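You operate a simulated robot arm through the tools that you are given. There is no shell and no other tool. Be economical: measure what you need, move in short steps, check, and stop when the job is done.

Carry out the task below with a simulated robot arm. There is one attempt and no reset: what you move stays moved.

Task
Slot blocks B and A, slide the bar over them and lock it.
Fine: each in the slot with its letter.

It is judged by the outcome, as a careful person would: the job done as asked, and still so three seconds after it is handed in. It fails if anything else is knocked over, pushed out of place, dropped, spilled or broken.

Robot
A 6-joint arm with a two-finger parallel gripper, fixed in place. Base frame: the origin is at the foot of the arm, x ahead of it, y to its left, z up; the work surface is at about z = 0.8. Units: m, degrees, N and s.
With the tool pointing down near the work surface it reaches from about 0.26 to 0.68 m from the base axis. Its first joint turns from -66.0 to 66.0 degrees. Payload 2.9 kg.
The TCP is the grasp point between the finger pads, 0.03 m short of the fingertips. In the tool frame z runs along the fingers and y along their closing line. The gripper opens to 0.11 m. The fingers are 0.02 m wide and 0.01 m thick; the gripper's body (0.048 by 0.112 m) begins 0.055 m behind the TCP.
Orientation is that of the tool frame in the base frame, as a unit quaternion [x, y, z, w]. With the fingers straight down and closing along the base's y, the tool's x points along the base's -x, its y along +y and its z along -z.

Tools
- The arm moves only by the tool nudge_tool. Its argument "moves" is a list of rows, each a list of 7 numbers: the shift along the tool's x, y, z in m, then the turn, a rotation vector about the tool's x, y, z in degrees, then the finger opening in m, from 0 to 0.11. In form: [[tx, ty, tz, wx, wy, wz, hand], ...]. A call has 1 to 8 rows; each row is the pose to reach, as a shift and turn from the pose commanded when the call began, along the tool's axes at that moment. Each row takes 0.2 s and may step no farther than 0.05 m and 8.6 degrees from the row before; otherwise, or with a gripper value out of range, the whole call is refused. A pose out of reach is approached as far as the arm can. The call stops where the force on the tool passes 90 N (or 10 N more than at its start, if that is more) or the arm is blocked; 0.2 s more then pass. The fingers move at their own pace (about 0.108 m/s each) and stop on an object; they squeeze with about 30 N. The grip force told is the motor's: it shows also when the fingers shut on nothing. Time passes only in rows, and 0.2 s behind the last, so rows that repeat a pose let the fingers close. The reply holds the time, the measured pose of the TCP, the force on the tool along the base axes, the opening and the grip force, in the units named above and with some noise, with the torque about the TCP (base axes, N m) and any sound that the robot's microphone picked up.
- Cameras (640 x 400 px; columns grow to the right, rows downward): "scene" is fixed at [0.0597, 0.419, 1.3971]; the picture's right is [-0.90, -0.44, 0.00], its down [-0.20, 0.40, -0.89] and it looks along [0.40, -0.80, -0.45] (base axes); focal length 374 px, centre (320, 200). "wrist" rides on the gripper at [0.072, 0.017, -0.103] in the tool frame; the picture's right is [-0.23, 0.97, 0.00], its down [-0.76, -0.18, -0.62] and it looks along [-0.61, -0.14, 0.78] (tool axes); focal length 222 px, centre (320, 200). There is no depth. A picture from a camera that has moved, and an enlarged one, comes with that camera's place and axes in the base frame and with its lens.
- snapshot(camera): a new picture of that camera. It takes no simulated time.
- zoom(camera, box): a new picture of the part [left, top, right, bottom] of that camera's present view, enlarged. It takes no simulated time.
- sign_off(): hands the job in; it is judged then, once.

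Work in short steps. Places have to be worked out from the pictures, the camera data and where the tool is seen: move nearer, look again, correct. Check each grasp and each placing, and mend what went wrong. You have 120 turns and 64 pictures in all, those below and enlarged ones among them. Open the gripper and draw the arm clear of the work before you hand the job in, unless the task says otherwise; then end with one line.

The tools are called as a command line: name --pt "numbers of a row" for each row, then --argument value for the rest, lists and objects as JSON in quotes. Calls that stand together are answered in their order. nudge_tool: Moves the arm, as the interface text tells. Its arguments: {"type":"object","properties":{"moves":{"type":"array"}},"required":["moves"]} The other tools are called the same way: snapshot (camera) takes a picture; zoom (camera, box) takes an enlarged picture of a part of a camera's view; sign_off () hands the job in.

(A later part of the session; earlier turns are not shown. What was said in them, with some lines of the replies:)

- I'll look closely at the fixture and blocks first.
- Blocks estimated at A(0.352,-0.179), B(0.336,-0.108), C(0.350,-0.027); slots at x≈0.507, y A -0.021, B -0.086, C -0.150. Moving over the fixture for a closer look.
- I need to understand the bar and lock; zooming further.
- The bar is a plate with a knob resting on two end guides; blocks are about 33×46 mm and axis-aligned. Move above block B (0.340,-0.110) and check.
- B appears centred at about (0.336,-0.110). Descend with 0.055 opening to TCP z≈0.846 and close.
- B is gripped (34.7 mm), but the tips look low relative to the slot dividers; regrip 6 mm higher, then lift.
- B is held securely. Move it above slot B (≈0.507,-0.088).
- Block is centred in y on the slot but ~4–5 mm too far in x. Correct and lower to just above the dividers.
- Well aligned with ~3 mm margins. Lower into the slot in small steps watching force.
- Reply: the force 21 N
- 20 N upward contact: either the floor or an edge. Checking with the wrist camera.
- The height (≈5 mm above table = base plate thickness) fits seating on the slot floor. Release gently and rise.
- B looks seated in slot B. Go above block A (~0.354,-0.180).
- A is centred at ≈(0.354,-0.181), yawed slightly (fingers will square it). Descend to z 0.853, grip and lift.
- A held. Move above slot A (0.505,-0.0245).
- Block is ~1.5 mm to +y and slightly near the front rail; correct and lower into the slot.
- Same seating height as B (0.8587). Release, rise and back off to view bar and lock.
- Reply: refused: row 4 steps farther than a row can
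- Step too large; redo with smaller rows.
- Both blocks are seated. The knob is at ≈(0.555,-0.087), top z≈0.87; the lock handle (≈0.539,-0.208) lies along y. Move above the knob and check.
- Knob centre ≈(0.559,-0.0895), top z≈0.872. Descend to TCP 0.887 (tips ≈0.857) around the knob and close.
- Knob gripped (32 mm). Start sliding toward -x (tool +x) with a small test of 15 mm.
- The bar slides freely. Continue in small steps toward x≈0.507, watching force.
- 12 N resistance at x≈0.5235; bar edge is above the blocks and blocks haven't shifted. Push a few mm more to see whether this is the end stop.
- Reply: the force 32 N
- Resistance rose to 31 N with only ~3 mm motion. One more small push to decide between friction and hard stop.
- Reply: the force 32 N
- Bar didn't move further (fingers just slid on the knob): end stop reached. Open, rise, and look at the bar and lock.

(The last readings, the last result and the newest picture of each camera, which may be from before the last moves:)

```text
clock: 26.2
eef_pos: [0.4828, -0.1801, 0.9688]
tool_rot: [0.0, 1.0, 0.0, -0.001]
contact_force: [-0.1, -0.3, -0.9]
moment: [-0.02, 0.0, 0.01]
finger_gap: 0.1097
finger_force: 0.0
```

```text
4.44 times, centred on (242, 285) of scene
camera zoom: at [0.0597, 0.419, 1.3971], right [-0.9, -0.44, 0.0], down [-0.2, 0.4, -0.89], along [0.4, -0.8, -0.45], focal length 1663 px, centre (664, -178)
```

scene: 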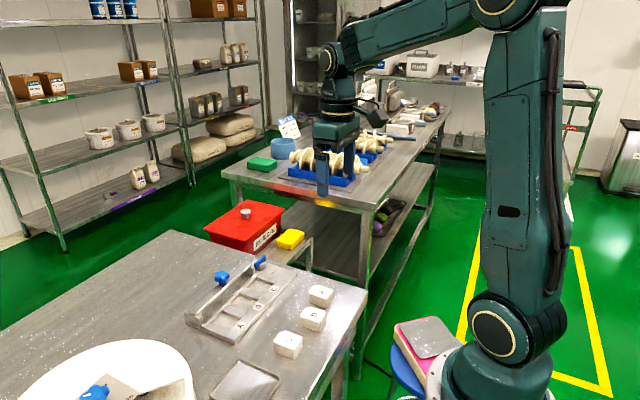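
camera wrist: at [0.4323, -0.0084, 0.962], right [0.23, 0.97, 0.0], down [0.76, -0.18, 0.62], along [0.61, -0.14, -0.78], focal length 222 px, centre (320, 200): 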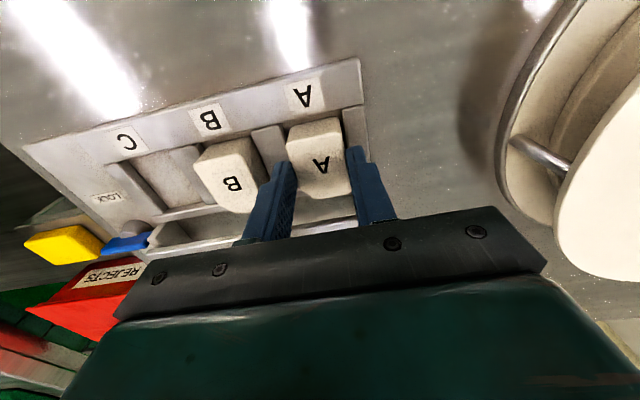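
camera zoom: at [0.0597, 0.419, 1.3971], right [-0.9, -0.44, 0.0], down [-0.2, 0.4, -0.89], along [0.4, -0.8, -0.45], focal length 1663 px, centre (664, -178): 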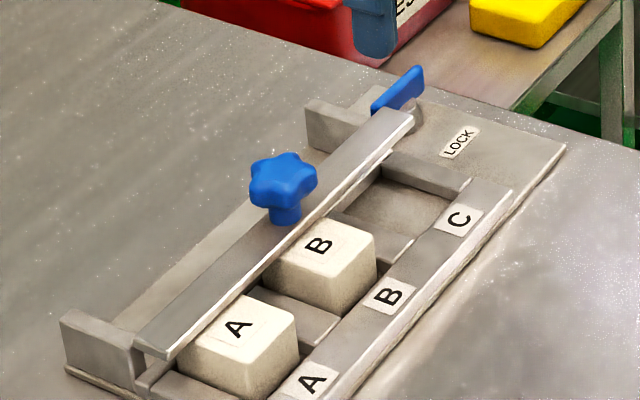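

Bar is in place. The lock handle is a blade ~45 mm along y centred ≈(0.546,-0.219), top z≈0.83. I'll go above it and turn the tool 90° about its axis to grip across the blade.

nudge_tool --pt "-0.011 -0.0065 0.0 0 0 7.5 0.06" --pt "-0.021 -0.013 0.0 0 0 15 0.04" --pt "-0.032 -0.0195 0.0 0 0 22.5 0.03" --pt "-0.042 -0.026 0.0 0 0 30 0.03" --pt "-0.053 -0.0325 0.0 0 0 37.5 0.03" --pt "-0.063 -0.039 0.0 0 0 45 0.03"

nudge_tool --pt "0 0 0.0 0 0 7.5 0.03" --pt "0 0 0.01 0 0 15 0.03" --pt "0 0 0.02 0 0 22.5 0.03" --pt "0 0 0.03 0 0 30 0.03" --pt "0 0 0.04 0 0 37.5 0.03" --pt "0 0 0.05 0 0 45 0.03" --pt "0 0 0.05 0 0 45 0.03"

zoom --camera "wrist" --box '[200, 80, 440, 230]'

zoom --camera "scene" --box '[210, 220, 318, 288]'

```text
clock: 27.6
eef_pos: [0.5456, -0.2189, 0.967]
tool_rot: [0.384, 0.923, 0.0, 0.0]
contact_force: [-0.3, -0.1, 0.3]
moment: [-0.05, 0.0, 0.03]
finger_gap: 0.0298
finger_force: 0.1
```

```text
clock: 29.2
eef_pos: [0.5454, -0.2198, 0.9173]
tool_rot: [0.707, 0.707, 0.0, -0.001]
contact_force: [0.4, 0.5, -0.4]
moment: [0.0, -0.01, 0.02]
finger_gap: 0.0299
finger_force: 0.1
```

```text
2.67 times, centred on (320, 155) of wrist
camera zoom: at [0.5621, -0.1473, 1.0205], right [0.97, -0.23, 0.0], down [-0.18, -0.76, 0.62], along [-0.14, -0.61, -0.78], focal length 592 px, centre (320, 320)
```

zoom: 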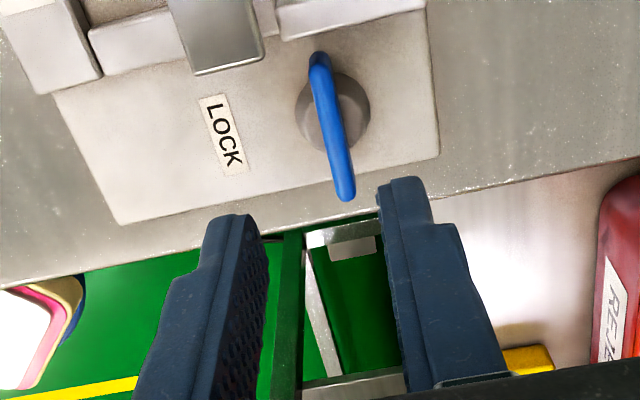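

```text
5.88 times, centred on (264, 254) of scene
camera zoom: at [0.0597, 0.419, 1.3971], right [-0.9, -0.44, 0.0], down [-0.2, 0.4, -0.89], along [0.4, -0.8, -0.45], focal length 2201 px, centre (649, -118)
```

zoom: 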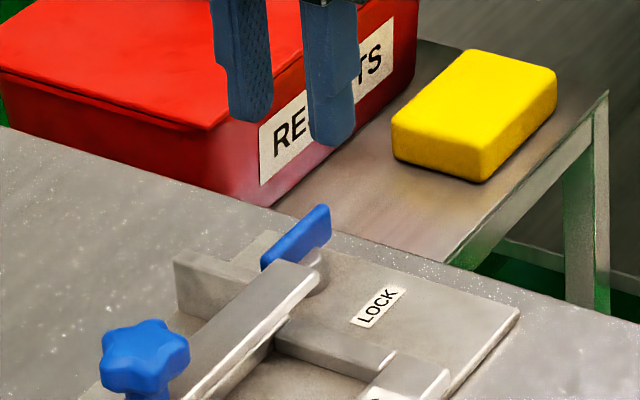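

Handle centre ≈(0.5505,-0.220). Shift 5 mm in x, descend to tips ≈0.819 and grip.

nudge_tool --pt "0 0.005 0.03 0 0 0 0.03" --pt "0 0.005 0.055 0 0 0 0.03" --pt "0 0.005 0.068 0 0 0 0.03" --pt "0 0.005 0.068 0 0 0 0.03"

zoom --camera "wrist" --box '[200, 80, 440, 230]'

zoom --camera "scene" --box '[210, 220, 318, 288]'

```text
clock: 30.2
eef_pos: [0.5497, -0.2187, 0.8489]
tool_rot: [0.708, 0.707, 0.0, 0.001]
contact_force: [-0.1, 0.5, 0.0]
moment: [0.03, -0.02, -0.02]
finger_gap: 0.0299
finger_force: 0.0
```

```text
2.67 times, centred on (320, 155) of wrist
camera zoom: at [0.5665, -0.1468, 0.9527], right [0.97, -0.23, 0.0], down [-0.18, -0.76, 0.62], along [-0.14, -0.61, -0.78], focal length 592 px, centre (320, 320)
```

zoom: 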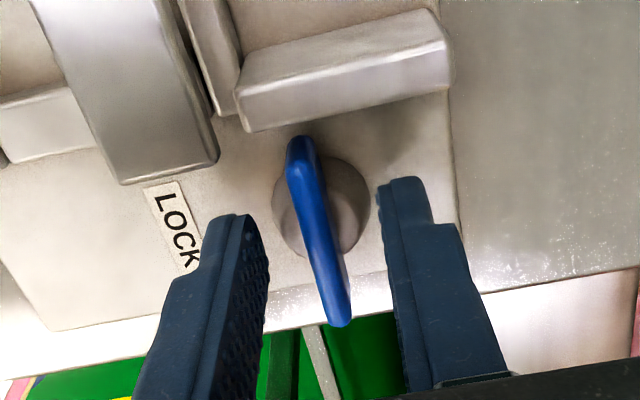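

```text
5.88 times, centred on (264, 254) of scene
camera zoom: at [0.0597, 0.419, 1.3971], right [-0.9, -0.44, 0.0], down [-0.2, 0.4, -0.89], along [0.4, -0.8, -0.45], focal length 2201 px, centre (649, -118)
```

zoom: 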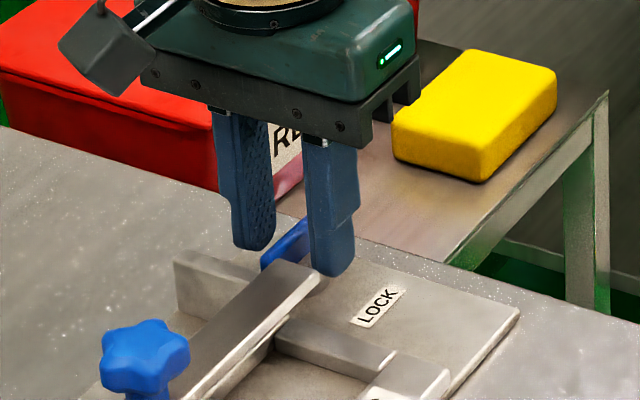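

Handle sits between the fingertips. Close the gripper.

nudge_tool --pt "0 0.001 0 0 0 0 0.0" --pt "0 0.001 0 0 0 0 0.0" --pt "0 0.001 0 0 0 0 0.0"

```text
clock: 31.0
eef_pos: [0.5503, -0.2194, 0.8498]
tool_rot: [0.708, 0.706, -0.001, -0.002]
contact_force: [-15.1, 1.0, 6.1]
moment: [-0.31, 0.5, -0.02]
finger_gap: 0.0248
finger_force: 45.3
```

The fingers closed on the round post (24.8 mm), not the blade. Open, rise 6 mm, and close again.

nudge_tool --pt "0 0.0 0 0 0 0 0.034" --pt "0 0.0 0 0 0 0 0.034" --pt "0 0.0 -0.006 0 0 0 0.034" --pt "0 0.0 -0.006 0 0 0 0.0" --pt "0 0.0 -0.006 0 0 0 0.0" --pt "0 0.0 -0.006 0 0 0 0.0"

zoom --camera "wrist" --box '[200, 80, 440, 230]'

```text
clock: 32.4
eef_pos: [0.5515, -0.2194, 0.8565]
tool_rot: [0.708, 0.706, -0.001, -0.002]
contact_force: [-15.5, 0.1, 7.5]
moment: [0.2, 0.34, -0.02]
finger_gap: 0.0068
finger_force: 44.3
```

```text
2.67 times, centred on (320, 155) of wrist
camera zoom: at [0.5669, -0.1468, 0.9589], right [0.97, -0.23, 0.0], down [-0.18, -0.76, 0.62], along [-0.14, -0.61, -0.78], focal length 592 px, centre (320, 320)
```

zoom: 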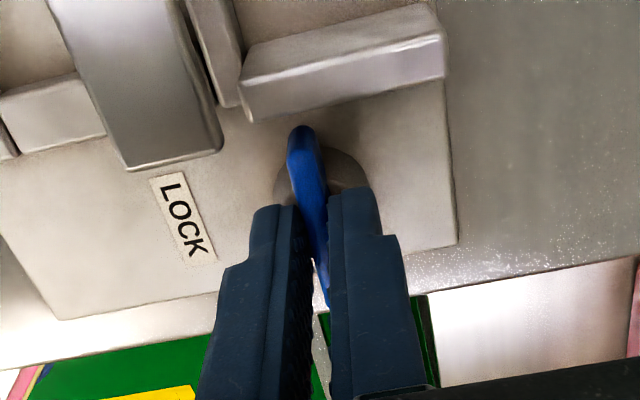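

Blade is gripped (6.8 mm). Recentre ~2 mm in -x to relieve side force and try a small turn.

nudge_tool --pt "0 -0.002 0 0 0 0 0.0" --pt "0 -0.002 0 0 0 -5 0.0" --pt "0 -0.002 0 0 0 -10 0.0" --pt "0 -0.002 0 0 0 -15 0.0" --pt "0 -0.002 0 0 0 -15 0.0"

zoom --camera "wrist" --box '[200, 80, 440, 230]'

```text
clock: 33.6
eef_pos: [0.5495, -0.2204, 0.8572]
tool_rot: [0.61, 0.793, 0.0, 0.001]
contact_force: [0.9, 1.2, -2.2]
moment: [-0.39, 0.2, -1.14]
finger_gap: 0.0115
finger_force: 44.6
```

```text
2.67 times, centred on (320, 155) of wrist
camera zoom: at [0.5468, -0.145, 0.9588], right [1.0, 0.03, 0.0], down [0.03, -0.78, 0.62], along [0.02, -0.62, -0.78], focal length 592 px, centre (320, 320)
```

zoom: 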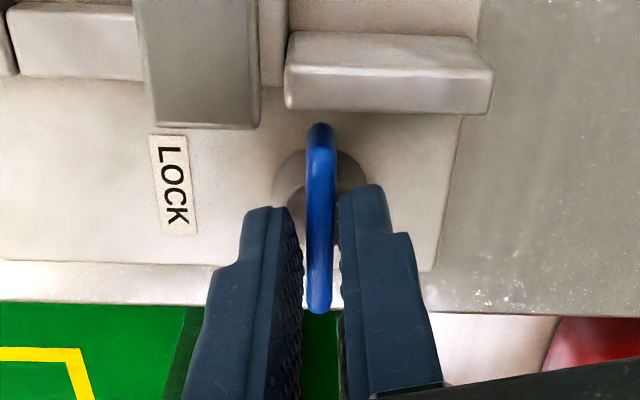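

The handle resists in that direction (1.1 N m, blade unmoved). Turn the other way.

nudge_tool --pt "0 0 0 0 0 7 0.0" --pt "0 0 0 0 0 15 0.0" --pt "0 0 0 0 0 22 0.0" --pt "0 0 0 0 0 30 0.0" --pt "0 0 0 0 0 30 0.0"

zoom --camera "wrist" --box '[200, 80, 440, 230]'

```text
clock: 34.8
eef_pos: [0.5506, -0.219, 0.8552]
tool_rot: [0.793, 0.609, 0.001, 0.001]
contact_force: [7.7, 1.3, -4.7]
moment: [-0.58, 0.02, 0.02]
finger_gap: 0.0068
finger_force: 44.7
```

```text
2.67 times, centred on (320, 155) of wrist
camera zoom: at [0.5849, -0.1535, 0.9589], right [0.88, -0.47, 0.0], down [-0.37, -0.69, 0.62], along [-0.29, -0.55, -0.78], focal length 592 px, centre (320, 320)
```

zoom: 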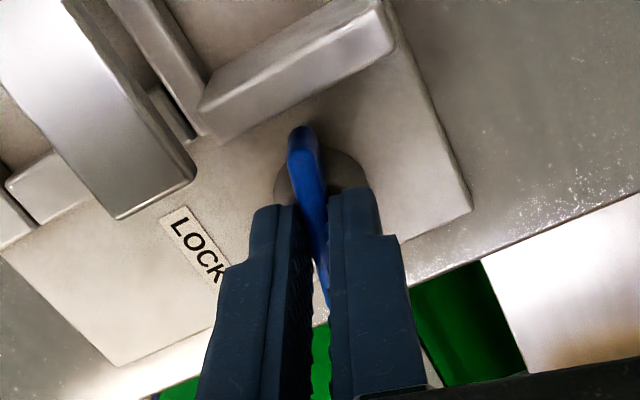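

The handle now turns with the tool with no resistance. Continue turning.

nudge_tool --pt "0 0 0 0 0 8 0.0" --pt "0 0 0 0 0 16 0.0" --pt "0 0 0 0 0 24 0.0" --pt "0 0 0 0 0 32 0.0" --pt "0 0 0 0 0 40 0.0" --pt "0 0 0 0 0 40 0.0"

zoom --camera "wrist" --box '[200, 80, 440, 230]'

```text
clock: 36.2
eef_pos: [0.5518, -0.2195, 0.8565]
tool_rot: [0.954, 0.3, 0.002, 0.001]
contact_force: [20.9, -3.4, -9.5]
moment: [-0.47, 0.12, 0.03]
finger_gap: 0.007
finger_force: 45.4
```

```text
2.67 times, centred on (320, 155) of wrist
camera zoom: at [0.6195, -0.1921, 0.9591], right [0.37, -0.93, 0.0], down [-0.73, -0.29, 0.62], along [-0.58, -0.23, -0.78], focal length 592 px, centre (320, 320)
```

zoom: 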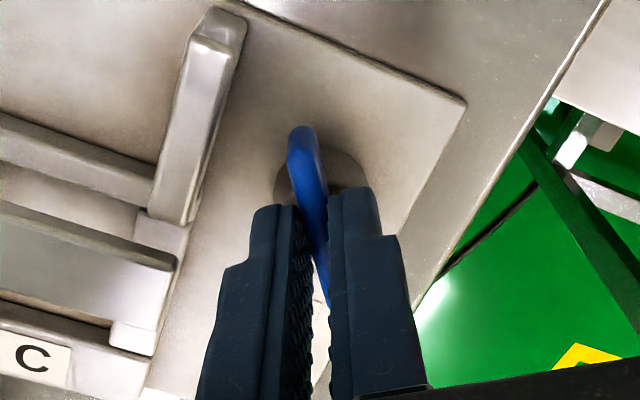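

Turned 55° so far, free. Recentre slightly (+x) and turn the remaining 35° to the stop.

nudge_tool --pt "0.002 0.0014 0 0 0 8 0.0" --pt "0.002 0.0014 0 0 0 16 0.0" --pt "0.002 0.0014 0 0 0 24 0.0" --pt "0.002 0.0014 0 0 0 32 0.0" --pt "0.002 0.0014 0 0 0 36 0.0" --pt "0.002 0.0014 0 0 0 36 0.0"

zoom --camera "wrist" --box '[200, 80, 440, 230]'

```text
clock: 37.6
eef_pos: [0.5523, -0.2212, 0.8561]
tool_rot: [1.0, -0.011, 0.0, 0.0]
contact_force: [1.6, -18.4, 1.2]
moment: [-0.2, 0.78, 0.83]
finger_gap: 0.0067
finger_force: 45.1
```

```text
2.67 times, centred on (320, 155) of wrist
camera zoom: at [0.6233, -0.2392, 0.9589], right [-0.25, -0.97, 0.0], down [-0.76, 0.19, 0.62], along [-0.6, 0.15, -0.78], focal length 592 px, centre (320, 320)
```

zoom: 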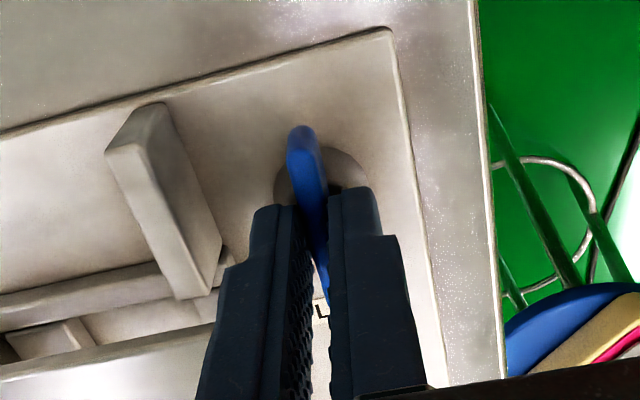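

Handle turned ~91° and now meets resistance (0.83 N m): the lock's stop. Release, rise, and inspect.

nudge_tool --pt "0 0 0 0 0 0 0.026" --pt "0 0 0 0 0 0 0.026" --pt "0 0 -0.03 0 0 0 0.026" --pt "0 0 -0.07 0 0 0 0.026" --pt "0 0 -0.1 0 0 0 0.03"

zoom --camera "wrist" --box '[200, 60, 440, 210]'

zoom --camera "scene" --box '[175, 240, 310, 330]'

```text
clock: 38.8
eef_pos: [0.5515, -0.2208, 0.9571]
tool_rot: [1.0, -0.009, -0.001, 0.0]
contact_force: [0.0, 1.1, 0.8]
moment: [-0.01, -0.01, 0.02]
finger_gap: 0.0302
finger_force: 0.1
```

```text
2.67 times, centred on (320, 135) of wrist
camera zoom: at [0.6234, -0.2383, 1.0593], right [-0.24, -0.97, 0.0], down [-0.76, 0.19, 0.62], along [-0.61, 0.15, -0.78], focal length 592 px, centre (320, 373)
```

zoom: 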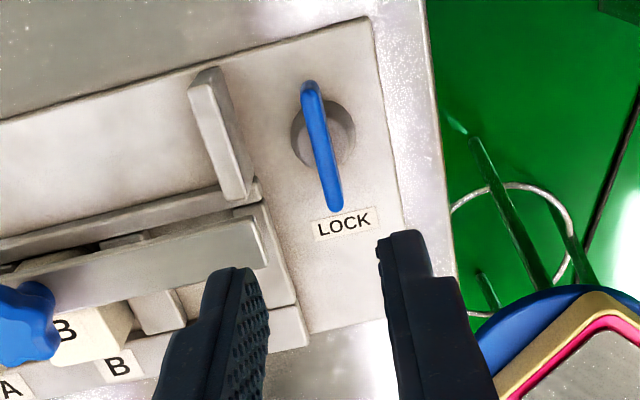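

```text
4.44 times, centred on (242, 285) of scene
camera zoom: at [0.0596, 0.419, 1.3971], right [-0.9, -0.44, 0.0], down [-0.2, 0.4, -0.89], along [0.4, -0.8, -0.45], focal length 1663 px, centre (664, -178)
```

zoom: 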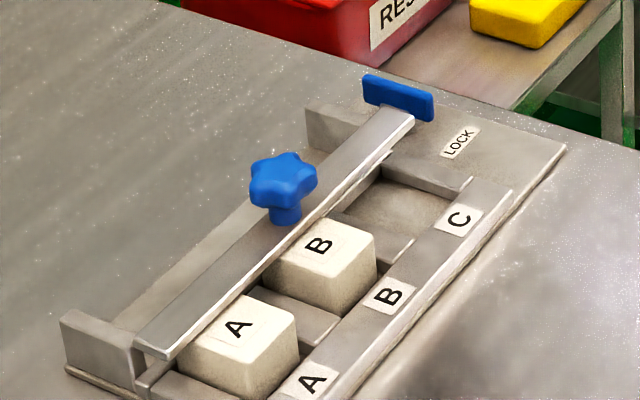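

Handle points at LOCK, bar rests over both blocks, C undisturbed. Draw the arm clear.

nudge_tool --pt "0 0 -0.045 0 0 0 0.06" --pt "0 0 -0.09 0 0 0 0.1" --pt "-0.04 0 -0.11 0 0 0 0.1" --pt "-0.08 0 -0.12 0 0 0 0.1" --pt "-0.12 0 -0.13 0 0 0 0.1" --pt "-0.12 0 -0.13 0 0 0 0.1"

snapshot --camera "scene"

```text
clock: 40.2
eef_pos: [0.4308, -0.2181, 1.086]
tool_rot: [1.0, -0.009, 0.0, 0.0]
contact_force: [0.1, -0.4, 0.2]
moment: [-0.01, -0.01, 0.0]
finger_gap: 0.0999
finger_force: 0.1
```

```text
10 pictures are left
```

scene: 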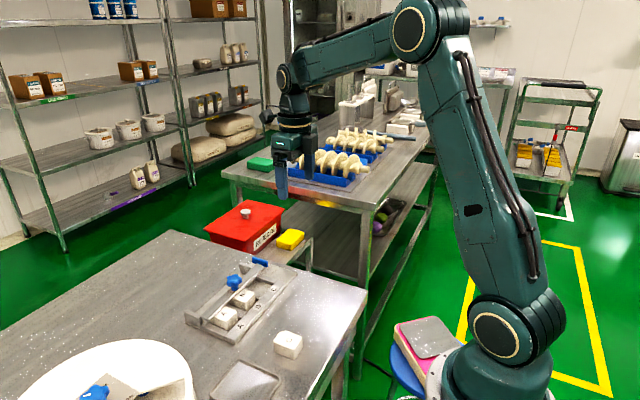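

Everything is in place and the arm is clear, so I'm handing the job in.

sign_off

```text
The job is handed in.
```

Blocks B and A are in the slots with their letters. The bar is slid over them as far as its stop, where it covers roughly the rear half of each block. The lock handle is turned about 90° to its stop and points at LOCK. I did not push-test the lock.
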